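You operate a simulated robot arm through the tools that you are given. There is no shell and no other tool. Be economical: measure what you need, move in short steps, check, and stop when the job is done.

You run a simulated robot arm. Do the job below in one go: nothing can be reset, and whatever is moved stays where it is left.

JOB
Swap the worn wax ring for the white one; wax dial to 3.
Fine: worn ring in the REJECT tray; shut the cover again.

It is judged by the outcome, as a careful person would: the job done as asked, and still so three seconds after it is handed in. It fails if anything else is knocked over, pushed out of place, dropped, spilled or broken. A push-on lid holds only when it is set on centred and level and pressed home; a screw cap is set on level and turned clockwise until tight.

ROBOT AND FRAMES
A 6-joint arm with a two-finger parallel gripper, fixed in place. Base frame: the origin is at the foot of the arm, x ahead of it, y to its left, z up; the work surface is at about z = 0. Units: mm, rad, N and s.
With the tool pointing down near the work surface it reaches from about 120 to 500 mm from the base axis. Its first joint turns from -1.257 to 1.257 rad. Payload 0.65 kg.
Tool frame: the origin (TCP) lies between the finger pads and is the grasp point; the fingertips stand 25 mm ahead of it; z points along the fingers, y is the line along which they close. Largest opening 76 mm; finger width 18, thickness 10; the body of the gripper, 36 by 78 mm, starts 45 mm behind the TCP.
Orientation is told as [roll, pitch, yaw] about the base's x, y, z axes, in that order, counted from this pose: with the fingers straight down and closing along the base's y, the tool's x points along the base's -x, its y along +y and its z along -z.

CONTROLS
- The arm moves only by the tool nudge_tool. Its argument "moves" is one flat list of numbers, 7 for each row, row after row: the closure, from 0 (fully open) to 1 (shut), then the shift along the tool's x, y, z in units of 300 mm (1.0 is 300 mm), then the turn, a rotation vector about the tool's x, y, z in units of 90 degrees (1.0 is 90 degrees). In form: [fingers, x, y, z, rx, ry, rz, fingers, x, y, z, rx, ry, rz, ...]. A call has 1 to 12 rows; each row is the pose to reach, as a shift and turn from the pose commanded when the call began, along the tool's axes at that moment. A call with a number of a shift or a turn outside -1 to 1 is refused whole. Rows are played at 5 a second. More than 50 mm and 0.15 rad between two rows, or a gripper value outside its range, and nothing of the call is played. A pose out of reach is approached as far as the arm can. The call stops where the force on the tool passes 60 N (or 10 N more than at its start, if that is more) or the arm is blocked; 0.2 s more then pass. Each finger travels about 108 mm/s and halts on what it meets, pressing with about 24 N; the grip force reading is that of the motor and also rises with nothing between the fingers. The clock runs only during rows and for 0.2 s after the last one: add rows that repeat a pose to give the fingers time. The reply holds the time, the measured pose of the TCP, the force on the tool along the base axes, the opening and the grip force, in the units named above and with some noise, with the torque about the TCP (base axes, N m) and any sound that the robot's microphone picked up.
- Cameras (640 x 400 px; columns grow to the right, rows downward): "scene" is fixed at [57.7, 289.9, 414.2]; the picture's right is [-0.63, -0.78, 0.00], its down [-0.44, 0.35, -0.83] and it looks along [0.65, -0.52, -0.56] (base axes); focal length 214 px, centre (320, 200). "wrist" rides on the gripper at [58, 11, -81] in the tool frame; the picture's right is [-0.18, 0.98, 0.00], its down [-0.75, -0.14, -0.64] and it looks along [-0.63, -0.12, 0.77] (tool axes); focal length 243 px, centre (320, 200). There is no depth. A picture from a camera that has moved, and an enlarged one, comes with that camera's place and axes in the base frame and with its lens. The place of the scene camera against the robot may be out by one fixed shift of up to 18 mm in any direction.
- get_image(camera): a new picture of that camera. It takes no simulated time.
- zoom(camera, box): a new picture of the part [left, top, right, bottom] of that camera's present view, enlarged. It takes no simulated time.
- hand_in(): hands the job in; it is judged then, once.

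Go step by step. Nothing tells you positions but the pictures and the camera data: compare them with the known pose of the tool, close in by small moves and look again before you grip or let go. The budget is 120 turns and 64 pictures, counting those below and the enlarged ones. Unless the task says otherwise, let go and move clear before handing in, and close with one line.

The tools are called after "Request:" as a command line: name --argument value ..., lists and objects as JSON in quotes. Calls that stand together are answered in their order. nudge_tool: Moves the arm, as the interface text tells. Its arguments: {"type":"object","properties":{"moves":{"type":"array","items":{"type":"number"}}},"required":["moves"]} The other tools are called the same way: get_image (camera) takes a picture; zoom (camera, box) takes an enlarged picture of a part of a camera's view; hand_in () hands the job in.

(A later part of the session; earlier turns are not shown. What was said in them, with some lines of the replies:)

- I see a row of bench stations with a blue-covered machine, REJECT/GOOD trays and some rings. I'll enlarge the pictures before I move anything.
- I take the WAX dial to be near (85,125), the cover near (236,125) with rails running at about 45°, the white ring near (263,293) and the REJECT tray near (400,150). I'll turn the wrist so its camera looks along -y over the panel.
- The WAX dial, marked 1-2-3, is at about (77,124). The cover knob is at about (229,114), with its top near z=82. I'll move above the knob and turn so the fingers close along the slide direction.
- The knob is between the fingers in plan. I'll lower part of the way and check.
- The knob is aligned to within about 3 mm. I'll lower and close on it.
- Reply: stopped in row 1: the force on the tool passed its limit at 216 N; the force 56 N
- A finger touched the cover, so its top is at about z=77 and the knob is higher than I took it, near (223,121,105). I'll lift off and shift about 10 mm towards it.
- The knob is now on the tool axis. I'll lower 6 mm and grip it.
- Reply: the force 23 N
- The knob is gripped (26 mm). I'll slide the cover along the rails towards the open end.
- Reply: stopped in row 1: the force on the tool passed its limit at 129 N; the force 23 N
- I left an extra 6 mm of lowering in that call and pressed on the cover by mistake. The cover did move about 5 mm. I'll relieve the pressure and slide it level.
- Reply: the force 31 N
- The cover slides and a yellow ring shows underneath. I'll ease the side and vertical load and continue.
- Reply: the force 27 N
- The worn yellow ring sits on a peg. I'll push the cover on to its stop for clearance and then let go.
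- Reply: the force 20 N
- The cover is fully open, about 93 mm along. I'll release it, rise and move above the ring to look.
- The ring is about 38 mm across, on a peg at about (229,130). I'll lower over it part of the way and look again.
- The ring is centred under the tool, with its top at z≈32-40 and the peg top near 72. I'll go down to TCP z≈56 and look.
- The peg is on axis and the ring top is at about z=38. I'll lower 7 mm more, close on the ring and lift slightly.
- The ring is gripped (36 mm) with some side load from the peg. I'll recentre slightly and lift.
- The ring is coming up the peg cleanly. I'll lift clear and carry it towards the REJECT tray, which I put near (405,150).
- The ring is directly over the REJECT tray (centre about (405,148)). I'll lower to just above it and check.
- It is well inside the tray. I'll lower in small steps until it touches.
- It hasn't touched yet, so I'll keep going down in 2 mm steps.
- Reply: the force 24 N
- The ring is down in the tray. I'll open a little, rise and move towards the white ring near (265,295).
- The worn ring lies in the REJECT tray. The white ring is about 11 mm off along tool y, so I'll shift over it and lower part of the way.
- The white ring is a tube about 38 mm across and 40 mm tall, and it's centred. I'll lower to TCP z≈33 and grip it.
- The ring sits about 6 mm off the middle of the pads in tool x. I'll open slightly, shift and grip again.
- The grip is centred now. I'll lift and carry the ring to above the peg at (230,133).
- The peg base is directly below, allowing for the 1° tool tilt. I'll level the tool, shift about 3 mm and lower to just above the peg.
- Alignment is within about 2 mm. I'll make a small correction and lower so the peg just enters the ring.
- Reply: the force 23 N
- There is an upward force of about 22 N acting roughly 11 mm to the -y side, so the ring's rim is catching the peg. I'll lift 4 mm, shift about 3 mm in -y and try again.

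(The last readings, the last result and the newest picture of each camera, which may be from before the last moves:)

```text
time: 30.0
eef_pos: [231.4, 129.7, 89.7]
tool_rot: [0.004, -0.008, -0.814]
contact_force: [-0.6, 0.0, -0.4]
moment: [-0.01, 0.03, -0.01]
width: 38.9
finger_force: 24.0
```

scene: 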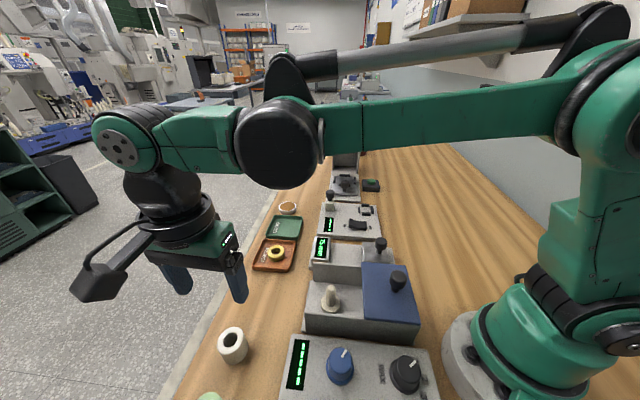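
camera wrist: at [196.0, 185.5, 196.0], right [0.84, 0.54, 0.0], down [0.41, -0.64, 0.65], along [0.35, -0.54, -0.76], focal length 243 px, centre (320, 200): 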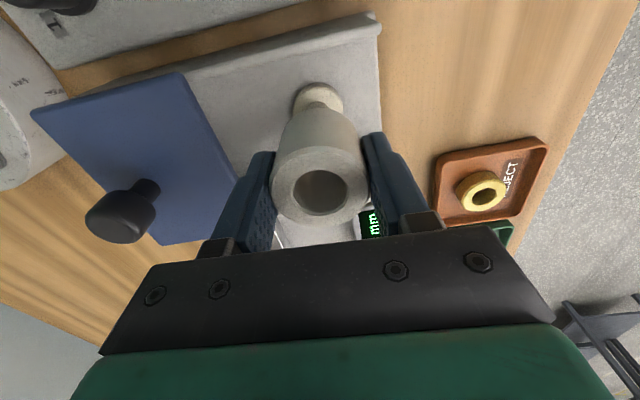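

There is no contact force now. I'll keep lowering.

Request:
nudge_tool --moves '[1, 0, 0, 0.015, 0, 0, 0, 1, 0, 0, 0.03, 0, 0, 0, 1, 0, 0, 0.045, 0, 0, 0]'

Request:
zoom --camera "wrist" --box '[220, 60, 420, 240]'

Request:
zoom --camera "scene" --box '[280, 230, 400, 320]'

```text
time: 30.8
eef_pos: [232.3, 130.0, 75.9]
tool_rot: [0.004, -0.01, -0.817]
contact_force: [10.2, -16.1, 2.3]
moment: [-0.44, -0.3, -0.06]
width: 39.0
finger_force: 24.0
```

```text
2.22 times, centred on (320, 150) of wrist
camera zoom: at [198.5, 180.9, 154.7], right [0.84, 0.54, 0.0], down [0.41, -0.64, 0.65], along [0.35, -0.55, -0.76], focal length 539 px, centre (320, 311)
```

zoom: 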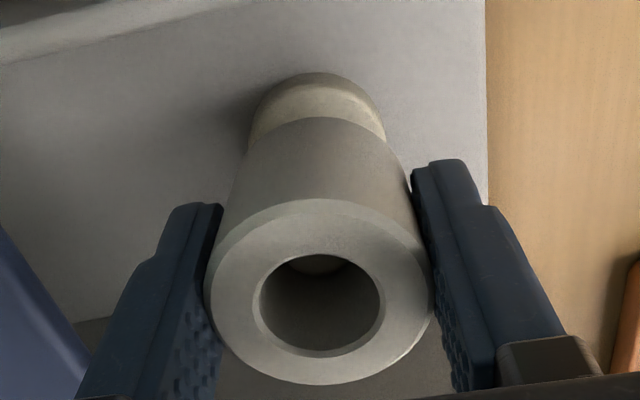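

```text
4.44 times, centred on (340, 275) of scene
camera zoom: at [57.7, 289.9, 414.2], right [-0.63, -0.78, 0.0], down [-0.44, 0.35, -0.83], along [0.65, -0.52, -0.56], focal length 953 px, centre (231, -133)
```

zoom: 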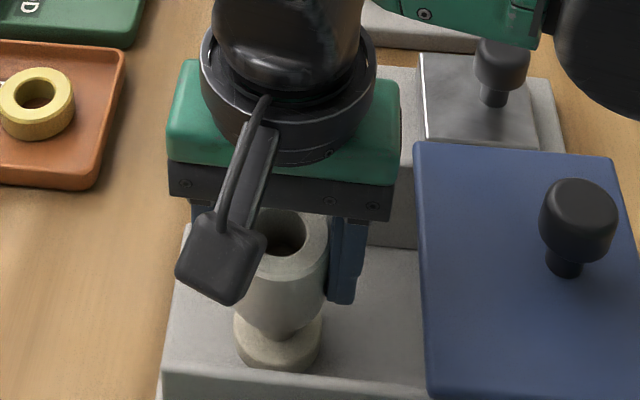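

The peg is in the bore with a side load of about 19 N towards -tool x. I'll give way 2 mm that way and keep lowering.

Request:
nudge_tool --moves '[1, -0.007, 0, 0, 0, 0, 0, 1, -0.007, 0, 0.015, 0, 0, 0, 1, -0.007, 0, 0.03, 0, 0, 0]'

```text
time: 31.6
eef_pos: [232.4, 128.1, 67.5]
tool_rot: [0.004, -0.006, -0.815]
contact_force: [-0.2, 0.0, 0.3]
moment: [0.01, -0.02, 0.0]
width: 38.9
finger_force: 24.1
```

The side load is gone. I'll lower the last stretch in small steps until it seats.

Request:
nudge_tool --moves '[1, 0, 0, 0.01, 0, 0, 0, 1, 0, 0, 0.02, 0, 0, 0, 1, 0, 0, 0.028, 0, 0, 0]'

Request:
zoom --camera "wrist" --box '[220, 60, 420, 240]'

Request:
zoom --camera "scene" --box '[280, 230, 400, 320]'

```text
time: 32.4
eef_pos: [233.5, 129.4, 58.3]
tool_rot: [0.002, -0.009, -0.814]
contact_force: [-0.7, -0.4, -0.3]
moment: [-0.02, 0.01, 0.01]
width: 38.9
finger_force: 23.7
```

```text
2.22 times, centred on (320, 150) of wrist
camera zoom: at [199.3, 179.2, 137.4], right [0.84, 0.54, 0.0], down [0.41, -0.64, 0.65], along [0.35, -0.54, -0.76], focal length 539 px, centre (320, 311)
```

zoom: 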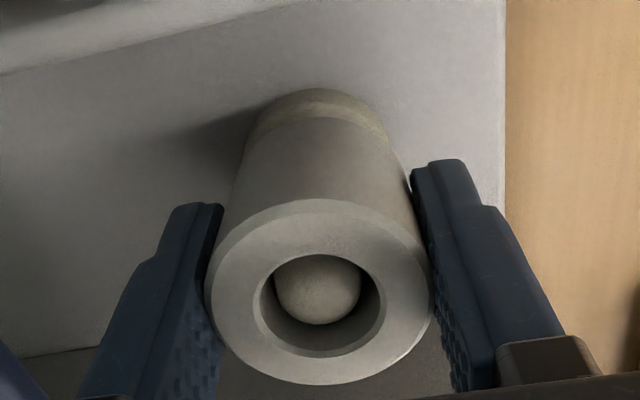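

```text
4.44 times, centred on (340, 275) of scene
camera zoom: at [57.7, 289.9, 414.2], right [-0.63, -0.78, 0.0], down [-0.44, 0.35, -0.83], along [0.65, -0.52, -0.56], focal length 953 px, centre (231, -133)
```

zoom: 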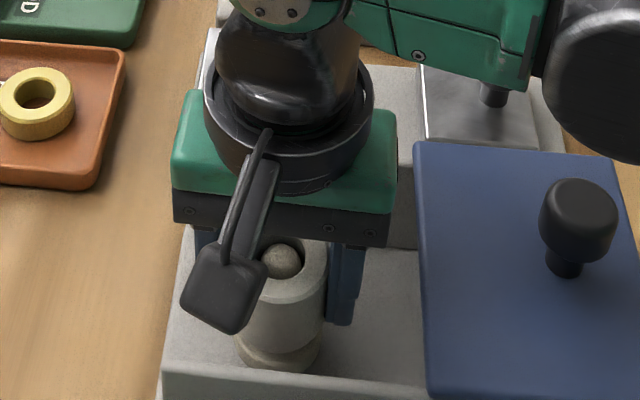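

The peg shows in the bore and the ring is nearly down. I'll continue to contact.

Request:
nudge_tool --moves '[1, 0, 0, 0.008, 0, 0, 0, 1, 0, 0, 0.016, 0, 0, 0, 1, 0, 0, 0.024, 0, 0, 0]'

Request:
zoom --camera "wrist" --box '[220, 60, 420, 240]'

```text
time: 33.2
eef_pos: [232.2, 128.1, 51.3]
tool_rot: [0.003, -0.009, -0.816]
contact_force: [-0.1, -0.4, -0.4]
moment: [0.0, -0.01, 0.01]
width: 38.8
finger_force: 24.3
```

```text
2.22 times, centred on (320, 150) of wrist
camera zoom: at [199.7, 178.4, 130.4], right [0.84, 0.54, 0.0], down [0.41, -0.64, 0.65], along [0.35, -0.54, -0.76], focal length 539 px, centre (320, 311)
```

zoom: 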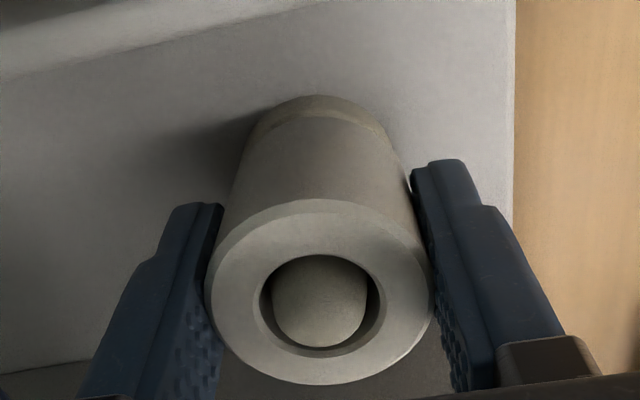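

Request:
nudge_tool --moves '[1, 0, 0, 0.007, 0, 0, 0, 1, 0, 0, 0.013, 0, 0, 0, 1, 0, 0, 0.019, 0, 0, 0, 1, 0, 0, 0.019, 0, 0, 0]'

Request:
zoom --camera "wrist" --box '[220, 60, 420, 240]'

```text
time: 34.2
eef_pos: [232.8, 128.5, 45.5]
tool_rot: [0.003, -0.008, -0.815]
contact_force: [2.7, -6.0, 19.9]
moment: [0.01, 0.19, 0.07]
width: 39.0
finger_force: 23.6
```

```text
2.22 times, centred on (320, 150) of wrist
camera zoom: at [199.9, 179.1, 124.4], right [0.84, 0.54, 0.0], down [0.41, -0.64, 0.65], along [0.35, -0.54, -0.76], focal length 539 px, centre (320, 311)
```

zoom: 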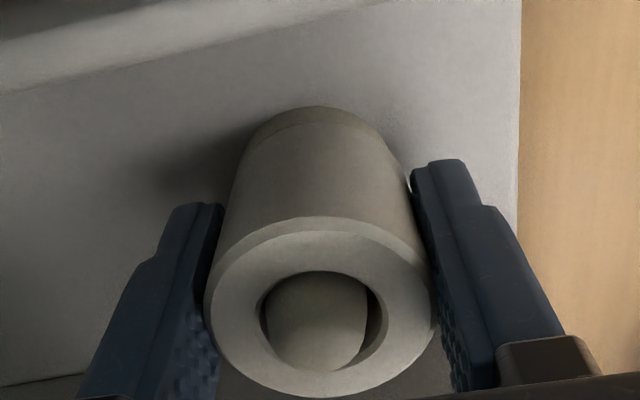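

The ring has seated on the flange: there is contact and it slid in the grip. I'll release and rise clear.

Request:
nudge_tool --moves '[0.7, 0, 0, -0.003, 0, 0, 0, 0.25, 0, 0, -0.003, 0, 0, 0, 0.25, 0, 0, -0.003, 0, 0, 0, 0.25, 0, 0, -0.1, 0, 0, 0, 0.25, 0, 0, -0.24, 0, 0, 0, 0.25, 0, 0, -0.38, 0, 0, 0]'

Request:
zoom --camera "scene" --box '[260, 210, 420, 320]'

Request:
get_image --camera "wrist"

```text
time: 35.6
eef_pos: [233.3, 128.8, 161.0]
tool_rot: [0.002, -0.011, -0.815]
contact_force: [0.3, -0.9, -0.3]
moment: [0.0, -0.01, 0.01]
width: 56.8
finger_force: 0.0
```

```text
3.64 times, centred on (340, 265) of scene
camera zoom: at [57.7, 289.9, 414.2], right [-0.63, -0.78, 0.0], down [-0.44, 0.35, -0.83], along [0.65, -0.52, -0.56], focal length 780 px, centre (247, -36)
```

zoom: 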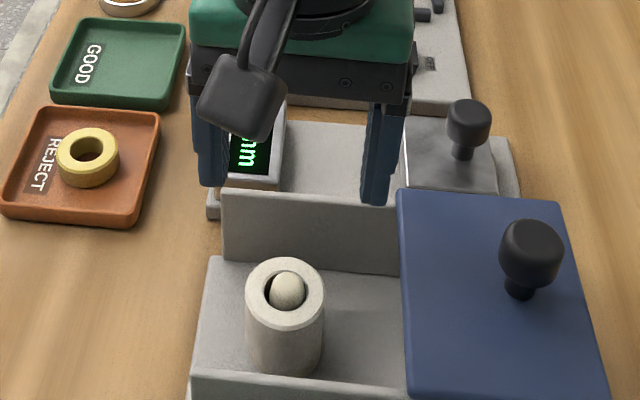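

```text
14 pictures are left
camera wrist: at [198.8, 178.9, 239.5], right [0.84, 0.54, 0.0], down [0.41, -0.64, 0.65], along [0.35, -0.54, -0.76], focal length 243 px, centre (320, 200)
```

wrist: 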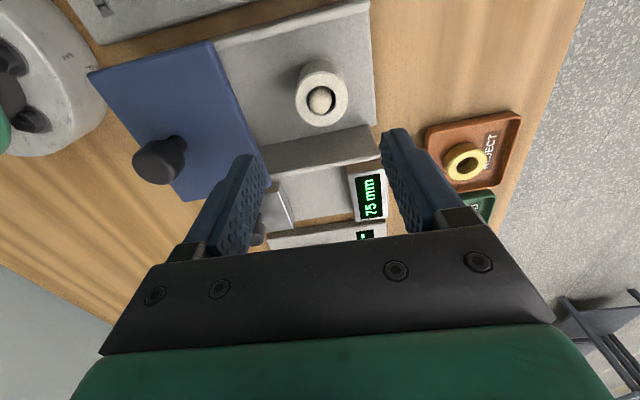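

The white ring is seated on the peg. I'll return to the cover knob at (158,55), lower over it and grip.

Request:
nudge_tool --moves '[0.25, -0.003, -0.12, 0, 0, 0, 0, 0.25, -0.006, -0.24, 0, 0, 0, 0, 0.25, -0.008, -0.35, 0, 0, 0, 0, 0.25, -0.008, -0.35, 0, 0, 0, 0]'

Request:
get_image --camera "wrist"

```text
time: 36.6
eef_pos: [157.5, 56.7, 158.6]
tool_rot: [0.004, -0.01, -0.814]
contact_force: [0.0, -0.1, -0.2]
moment: [0.01, 0.0, 0.0]
width: 56.8
finger_force: 0.1
```

```text
13 pictures are left
camera wrist: at [124.2, 107.3, 237.4], right [0.84, 0.54, 0.0], down [0.41, -0.64, 0.65], along [0.35, -0.54, -0.76], focal length 243 px, centre (320, 200)
```

wrist: 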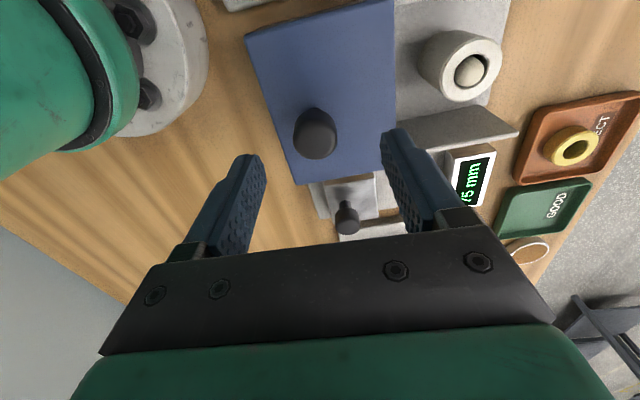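

Request:
nudge_tool --moves '[0.25, 0, 0, 0.09, 0, 0, 0, 0.25, 0, 0, 0.173, 0, 0, 0, 0.7, 0, 0, 0.173, 0, 0, 0, 1, 0, 0, 0.173, 0, 0, 0, 1, 0, 0, 0.173, 0, 0, 0]'

```text
time: 37.8
eef_pos: [157.9, 56.5, 107.7]
tool_rot: [0.003, -0.008, -0.815]
contact_force: [-0.4, -1.9, -12.6]
moment: [-0.07, 0.37, -0.03]
width: 25.5
finger_force: 40.6
```

The knob is gripped (25.5 mm). I'll slide the cover back along the rail line.

Request:
nudge_tool --moves '[1, 0.001, 0.03, 0.002, 0, 0, 0, 1, 0.003, 0.07, 0.002, 0, 0, 0, 1, 0.005, 0.12, 0.002, 0, 0, 0, 1, 0.006, 0.17, 0.002, 0, 0, 0, 1, 0.007, 0.21, 0.002, 0, 0, 0]'

```text
time: 39.0
eef_pos: [202.2, 101.5, 108.0]
tool_rot: [0.004, -0.003, -0.814]
contact_force: [-27.2, 25.4, 7.8]
moment: [-0.26, 0.38, -0.01]
width: 25.5
finger_force: 40.5
```

There is a side load of about 37 N, so I'll ease +2 mm in tool x and finish the travel to the stop.

Request:
nudge_tool --moves '[1, 0.008, 0, 0, 0, 0, 0, 1, 0.009, 0.03, 0, 0, 0, 0, 1, 0.01, 0.06, 0, 0, 0, 0, 1, 0.011, 0.085, 0, 0, 0, 0, 1, 0.011, 0.097, 0, 0, 0, 0]'

Request:
zoom --camera "scene" --box '[260, 210, 420, 320]'

```text
time: 40.2
eef_pos: [221.5, 120.2, 106.1]
tool_rot: [0.001, -0.014, -0.818]
contact_force: [27.9, -27.4, -1.8]
moment: [-0.27, 0.08, -0.04]
width: 25.3
finger_force: 40.8
```

```text
3.64 times, centred on (340, 265) of scene
camera zoom: at [57.8, 289.9, 414.2], right [-0.63, -0.78, 0.0], down [-0.44, 0.35, -0.83], along [0.65, -0.52, -0.56], focal length 780 px, centre (247, -36)
```

zoom: 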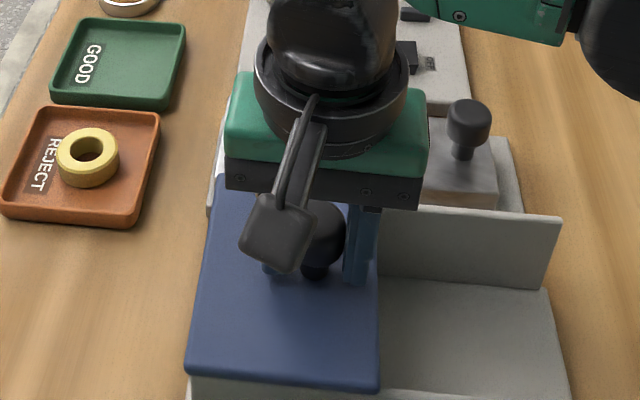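

Almost shut. I'll ease the side load and push gently to the end stop.

Request:
nudge_tool --moves '[1, -0.006, 0, 0, 0, 0, 0, 1, -0.006, 0.008, 0, 0, 0, 0, 1, -0.006, 0.016, 0, 0, 0, 0, 1, -0.006, 0.024, 0, 0, 0, 0]'

```text
time: 41.0
eef_pos: [221.5, 123.3, 106.4]
tool_rot: [-0.014, -0.006, -0.817]
contact_force: [-9.6, -6.8, 11.1]
moment: [0.03, -0.35, -0.05]
width: 25.5
finger_force: 41.0
stopped in row 3: the force on the tool passed its limit at 67 N (the readings are from after the stop); the commanded pose is now the measured one
```

The cover is back at its original closed position and against its stop. I'll release and move above the WAX dial at about (81,129).

Request:
nudge_tool --moves '[0.5, 0, 0, 0, 0, 0, 0, 0.3, 0, 0, 0, 0, 0, 0, 0.3, 0, 0, -0.11, -0.006, 0.0065, 0, 0.3, 0, 0, -0.23, -0.006, 0.0065, 0, 0.3, 0.084, -0.082, -0.23, -0.006, 0.0065, 0, 0.3, 0.167, -0.164, -0.23, -0.006, 0.0065, 0, 0.3, 0.25, -0.245, -0.23, -0.006, 0.0065, 0, 0.3, 0.334, -0.327, -0.23, -0.006, 0.0065, 0, 0.3, 0.334, -0.327, -0.23, -0.006, 0.0065, 0]'

Request:
get_image --camera "wrist"

Request:
get_image --camera "scene"

```text
time: 43.0
eef_pos: [83.9, 130.2, 177.2]
tool_rot: [-0.002, 0.005, -0.817]
contact_force: [0.0, 0.3, 0.6]
moment: [0.06, 0.04, 0.01]
width: 53.2
finger_force: 0.1
```

```text
11 pictures are left
camera wrist: at [51.2, 179.4, 256.4], right [0.84, 0.54, 0.0], down [0.42, -0.65, 0.64], along [0.34, -0.54, -0.77], focal length 243 px, centre (320, 200)
```

wrist: 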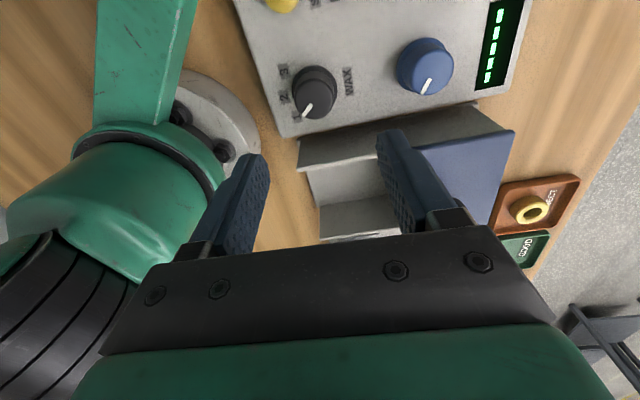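

```text
10 pictures are left
```

scene: 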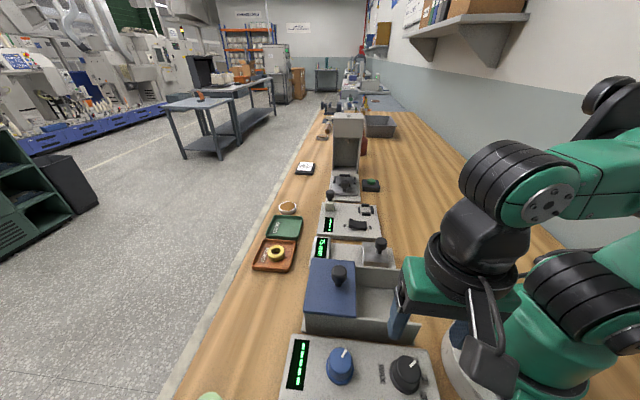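

The dial is nearly under the tool with its pointer by "1", and 3 lies about 80° clockwise. I'll lower to z≈95 and take a closer look.

Request:
nudge_tool --moves '[0.2, 0.006, -0.009, 0.14, 0, 0, 0, 0.2, 0.006, -0.009, 0.27, 0, 0, 0, 0.2, 0.006, -0.009, 0.27, 0, 0, 0]'

Request:
zoom --camera "wrist" --box '[200, 40, 440, 240]'

```text
time: 43.8
eef_pos: [80.3, 128.2, 95.5]
tool_rot: [-0.002, 0.005, -0.816]
contact_force: [0.8, 0.6, 0.1]
moment: [-0.01, -0.03, 0.03]
width: 60.7
finger_force: 0.0
```

```text
2.00 times, centred on (320, 140) of wrist
camera zoom: at [48.6, 178.4, 174.5], right [0.84, 0.54, 0.0], down [0.42, -0.65, 0.64], along [0.34, -0.54, -0.77], focal length 485 px, centre (320, 320)
```

zoom: 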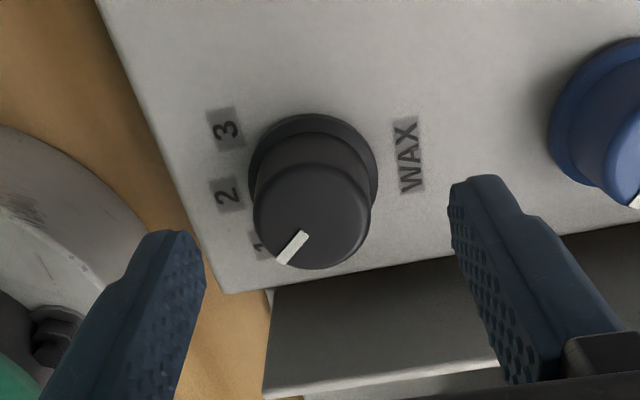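

The dial top is at about z=64 and its skirt at about 39. The pointer is on 1. I'll lower to TCP z≈70 in small steps and close on the dial.

Request:
nudge_tool --moves '[0.2, 0, -0.006, 0.03, 0, 0, 0, 0.2, 0, -0.006, 0.06, 0, 0, 0, 0.2, 0, -0.006, 0.075, 0, 0, 0, 0.2, 0, -0.006, 0.085, 0, 0, 0, 0.5, 0, -0.006, 0.085, 0, 0, 0, 0.8, 0, -0.006, 0.085, 0, 0, 0, 0.8, 0, -0.006, 0.085, 0, 0, 0]'

Request:
zoom --camera "wrist" --box '[200, 40, 440, 240]'

```text
time: 45.4
eef_pos: [79.4, 128.7, 71.7]
tool_rot: [-0.007, 0.004, -0.814]
contact_force: [-20.9, -18.4, 6.0]
moment: [-0.45, 0.38, -0.19]
width: 37.5
finger_force: 14.3
```

```text
2.00 times, centred on (320, 140) of wrist
camera zoom: at [47.5, 178.7, 151.3], right [0.84, 0.54, -0.01], down [0.42, -0.64, 0.64], along [0.34, -0.54, -0.77], focal length 485 px, centre (320, 320)
```

zoom: 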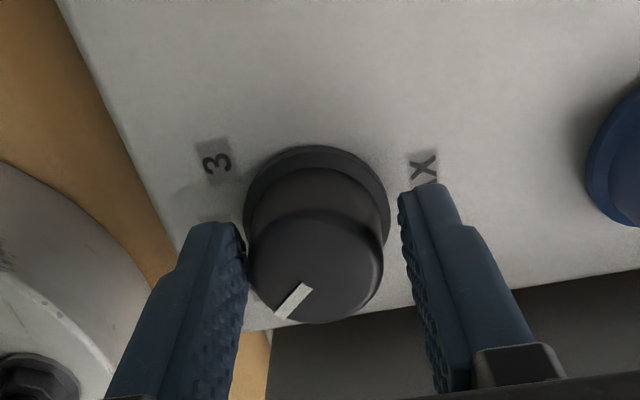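

The left finger touched first, so I'll shift -3 mm along tool y and then close fully.

Request:
nudge_tool --moves '[0.5, 0, -0.009, 0, 0, 0, 0, 1, 0, -0.009, 0, 0, 0, 0, 1, 0, -0.009, 0, 0, 0, 0, 1, 0, -0.009, 0, 0, 0, 0]'

```text
time: 46.4
eef_pos: [77.7, 128.0, 72.2]
tool_rot: [-0.007, 0.005, -0.815]
contact_force: [-24.5, -22.5, -22.8]
moment: [-0.13, 0.21, -0.16]
width: 33.4
finger_force: 44.7
```

Both fingers are on (33 mm) with a residual side load. I'll follow it by about 3 mm and 1 mm down, then turn clockwise in steps.

Request:
nudge_tool --moves '[1, 0, -0.01, 0.004, 0, 0, 0, 1, 0, -0.01, 0.004, 0, 0, 0]'

```text
time: 47.0
eef_pos: [76.6, 127.6, 73.3]
tool_rot: [-0.004, 0.004, -0.815]
contact_force: [-11.0, -20.6, -43.0]
moment: [0.02, 0.08, -0.15]
width: 33.5
finger_force: 44.8
```

The dial is pulling the tool down, so I'll lower 3 mm to relieve that before turning.

Request:
nudge_tool --moves '[1, 0, -0.004, 0.01, 0, 0, 0, 1, 0, -0.004, 0.01, 0, 0, 0]'

```text
time: 47.6
eef_pos: [77.1, 128.3, 71.7]
tool_rot: [-0.007, 0.003, -0.819]
contact_force: [-6.5, -33.7, 39.1]
moment: [-0.88, -0.16, -0.12]
width: 33.6
finger_force: 44.8
```

Request:
nudge_tool --moves '[1, -0.003, -0.004, -0.0045, 0, 0, 0, 1, -0.003, -0.004, -0.0045, 0, 0, 0]'

```text
time: 48.2
eef_pos: [77.9, 128.5, 74.5]
tool_rot: [-0.001, 0.008, -0.817]
contact_force: [-6.1, -13.3, -43.7]
moment: [0.16, 0.05, -0.06]
width: 33.5
finger_force: 45.3
```

Request:
nudge_tool --moves '[1, -0.001, -0.002, 0.0025, 0, 0, 0, 1, -0.001, -0.002, 0.0025, 0, 0, 0.04, 1, -0.001, -0.002, 0.0025, 0, 0, 0.08]'

```text
time: 49.0
eef_pos: [76.3, 128.7, 72.4]
tool_rot: [-0.001, 0.009, -0.941]
contact_force: [-19.8, -4.9, 43.3]
moment: [-0.15, 0.24, -0.11]
width: 33.5
finger_force: 45.1
```

The dial is turning. I'll ease the vertical load and continue clockwise.

Request:
nudge_tool --moves '[1, 0, 0, -0.0025, 0, 0, 0.04, 1, 0, 0, -0.0025, 0, 0, 0.12, 1, 0, 0, -0.0025, 0, 0, 0.2, 1, 0, 0, -0.0025, 0, 0, 0.28]'

```text
time: 49.8
eef_pos: [79.8, 128.7, 73.8]
tool_rot: [0.008, 0.006, -1.237]
contact_force: [-3.0, -7.8, -29.7]
moment: [-0.29, 0.52, -0.02]
width: 33.5
finger_force: 45.2
stopped in row 4: the force on the tool passed its limit at 63 N (the readings are from after the stop); the commanded pose is now the measured one
```

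It has turned about 24°. I'll soften the grip slightly to reduce binding and go on.

Request:
nudge_tool --moves '[0.75, 0, 0, 0.001, 0, 0, 0, 0.75, 0, 0, 0.001, 0, 0, 0.05, 0.75, 0, 0, 0.001, 0, 0, 0.1, 0.75, 0, 0, 0.001, 0, 0, 0.15, 0.75, 0, 0, 0.001, 0, 0, 0.2]'

Request:
get_image --camera "wrist"

```text
time: 51.0
eef_pos: [81.1, 130.9, 73.0]
tool_rot: [0.014, 0.007, -1.555]
contact_force: [31.4, -11.8, 32.9]
moment: [-0.53, -0.44, 0.2]
width: 33.5
finger_force: 45.0
```

```text
7 pictures are left
camera wrist: at [88.9, 188.3, 153.9], right [0.99, -0.17, 0.01], down [-0.14, -0.76, 0.63], along [-0.1, -0.63, -0.77], focal length 243 px, centre (320, 200)
```

wrist: 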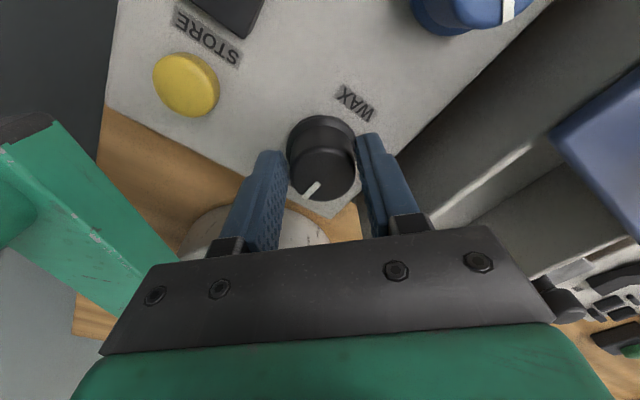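

About 42° done and the dial follows the fingers. I'll relieve the loads and continue the turn.

Request:
nudge_tool --moves '[0.75, -0.001, 0.003, -0.002, 0, -0.006, 0, 0.75, -0.001, 0.003, -0.002, 0, -0.006, 0.05, 0.75, -0.001, 0.003, -0.002, 0, -0.006, 0.1, 0.75, -0.001, 0.003, -0.002, 0, -0.006, 0.15]'

```text
time: 52.0
eef_pos: [81.5, 129.6, 74.2]
tool_rot: [0.016, 0.004, -1.789]
contact_force: [52.5, 0.3, -28.5]
moment: [1.0, -0.52, 0.28]
width: 33.8
finger_force: 45.0
```

Request:
nudge_tool --moves '[0.75, 0.001, 0.006, 0.001, 0, 0, 0, 0.75, 0.001, 0.006, 0.001, 0, 0, 0.05, 0.75, 0.001, 0.006, 0.001, 0, 0, 0.1, 0.75, 0.001, 0.006, 0.001, 0, 0, 0.15]'

```text
time: 53.0
eef_pos: [84.1, 128.8, 73.4]
tool_rot: [-0.002, 0.004, -2.021]
contact_force: [1.6, 21.0, -4.4]
moment: [-0.23, -0.62, -0.05]
width: 33.4
finger_force: 44.9
out of reach, approached as far as the arm can: row 4
```

The wrist is at its limit after about 69°. I'll open, rise and see where the pointer is.

Request:
nudge_tool --moves '[0.45, 0, 0, 0, 0, 0, 0, 0.3, 0, 0, 0, 0, 0, 0, 0.3, 0, 0, -0.08, 0, 0, 0, 0.3, 0, 0, -0.16, 0, 0, 0]'

Request:
zoom --camera "wrist" --box '[200, 20, 440, 220]'

```text
time: 54.0
eef_pos: [83.5, 125.9, 120.9]
tool_rot: [0.001, 0.004, -2.021]
contact_force: [-0.6, -0.6, -0.7]
moment: [-0.01, 0.01, -0.01]
width: 53.1
finger_force: 0.0
```

```text
2.00 times, centred on (320, 120) of wrist
camera zoom: at [117.6, 174.1, 200.4], right [0.8, -0.59, 0.0], down [-0.46, -0.62, 0.64], along [-0.38, -0.52, -0.77], focal length 485 px, centre (320, 360)
```

zoom: 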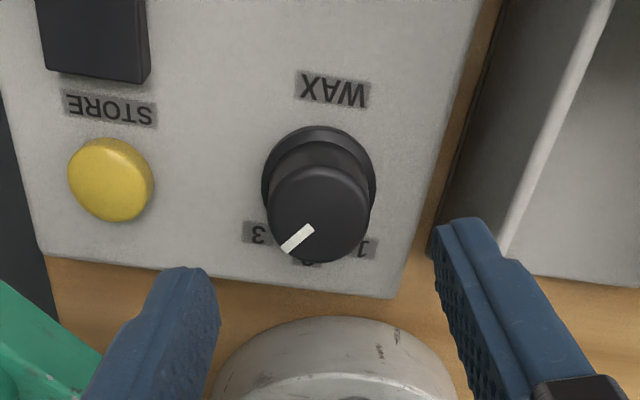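

The pointer is near 3. I'll enlarge to see whether it is exactly on the mark.

Request:
zoom --camera "wrist" --box '[270, 70, 360, 160]'

```text
4.44 times, centred on (315, 115) of wrist
camera zoom: at [117.6, 174.1, 200.4], right [0.8, -0.59, 0.0], down [-0.46, -0.62, 0.64], along [-0.38, -0.52, -0.77], focal length 1078 px, centre (342, 578)
```

zoom: 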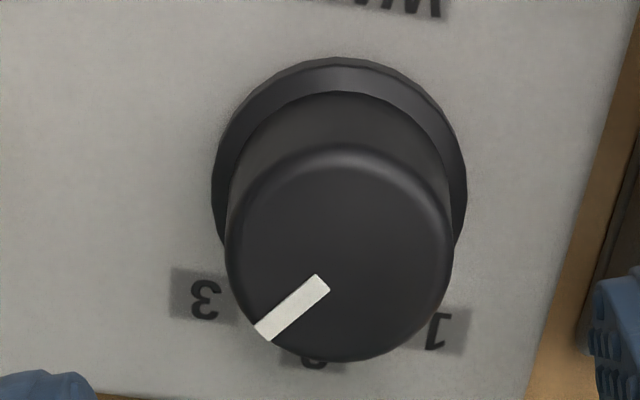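

The pointer works out at about -173°, and the "3" label is at about -174°, so the dial is on 3. I'll rise clear and check the whole scene.

Request:
nudge_tool --moves '[0.3, 0, 0, -0.13, 0, 0, 0, 0.3, 0, 0, -0.26, 0, 0, 0, 0.3, 0, 0, -0.38, 0, 0, 0]'

Request:
zoom --camera "scene" --box '[180, 190, 460, 400]'

Request:
zoom --camera "wrist" --box '[240, 0, 400, 120]'

```text
time: 54.8
eef_pos: [83.9, 125.9, 236.6]
tool_rot: [0.006, 0.003, -2.023]
contact_force: [-0.5, 0.6, -0.7]
moment: [0.01, -0.01, -0.01]
width: 53.1
finger_force: 0.1
```

```text
1.90 times, centred on (320, 295) of scene
camera zoom: at [57.7, 289.9, 414.2], right [-0.63, -0.78, 0.0], down [-0.44, 0.35, -0.83], along [0.65, -0.52, -0.56], focal length 408 px, centre (320, 19)
```

zoom: 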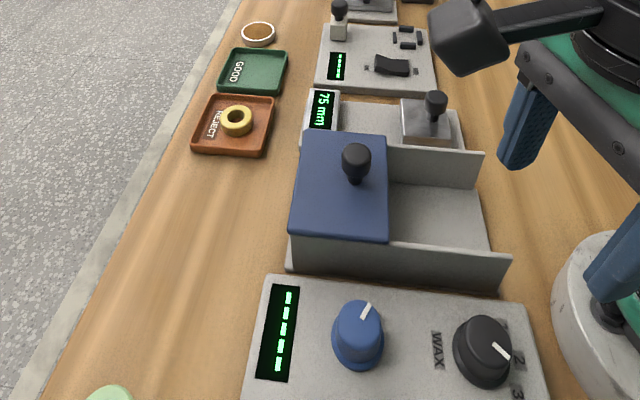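

```text
3.33 times, centred on (320, 60) of wrist
camera zoom: at [118.4, 174.0, 316.2], right [0.8, -0.6, 0.0], down [-0.46, -0.62, 0.64], along [-0.38, -0.52, -0.77], focal length 809 px, centre (320, 667)
```

zoom: 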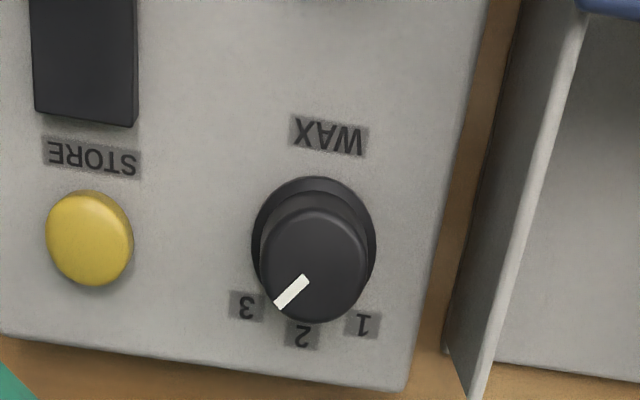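

The dial reads 3, the cover is shut in its original place, the worn ring is in the REJECT tray, the white ring is on the peg and the arm is clear. I'm handing in.

Request:
hand_in

```text
The job is handed in.
```

The worn ring is in the REJECT tray, the white ring is on the peg with the cover shut over it, and the wax dial is on 3.
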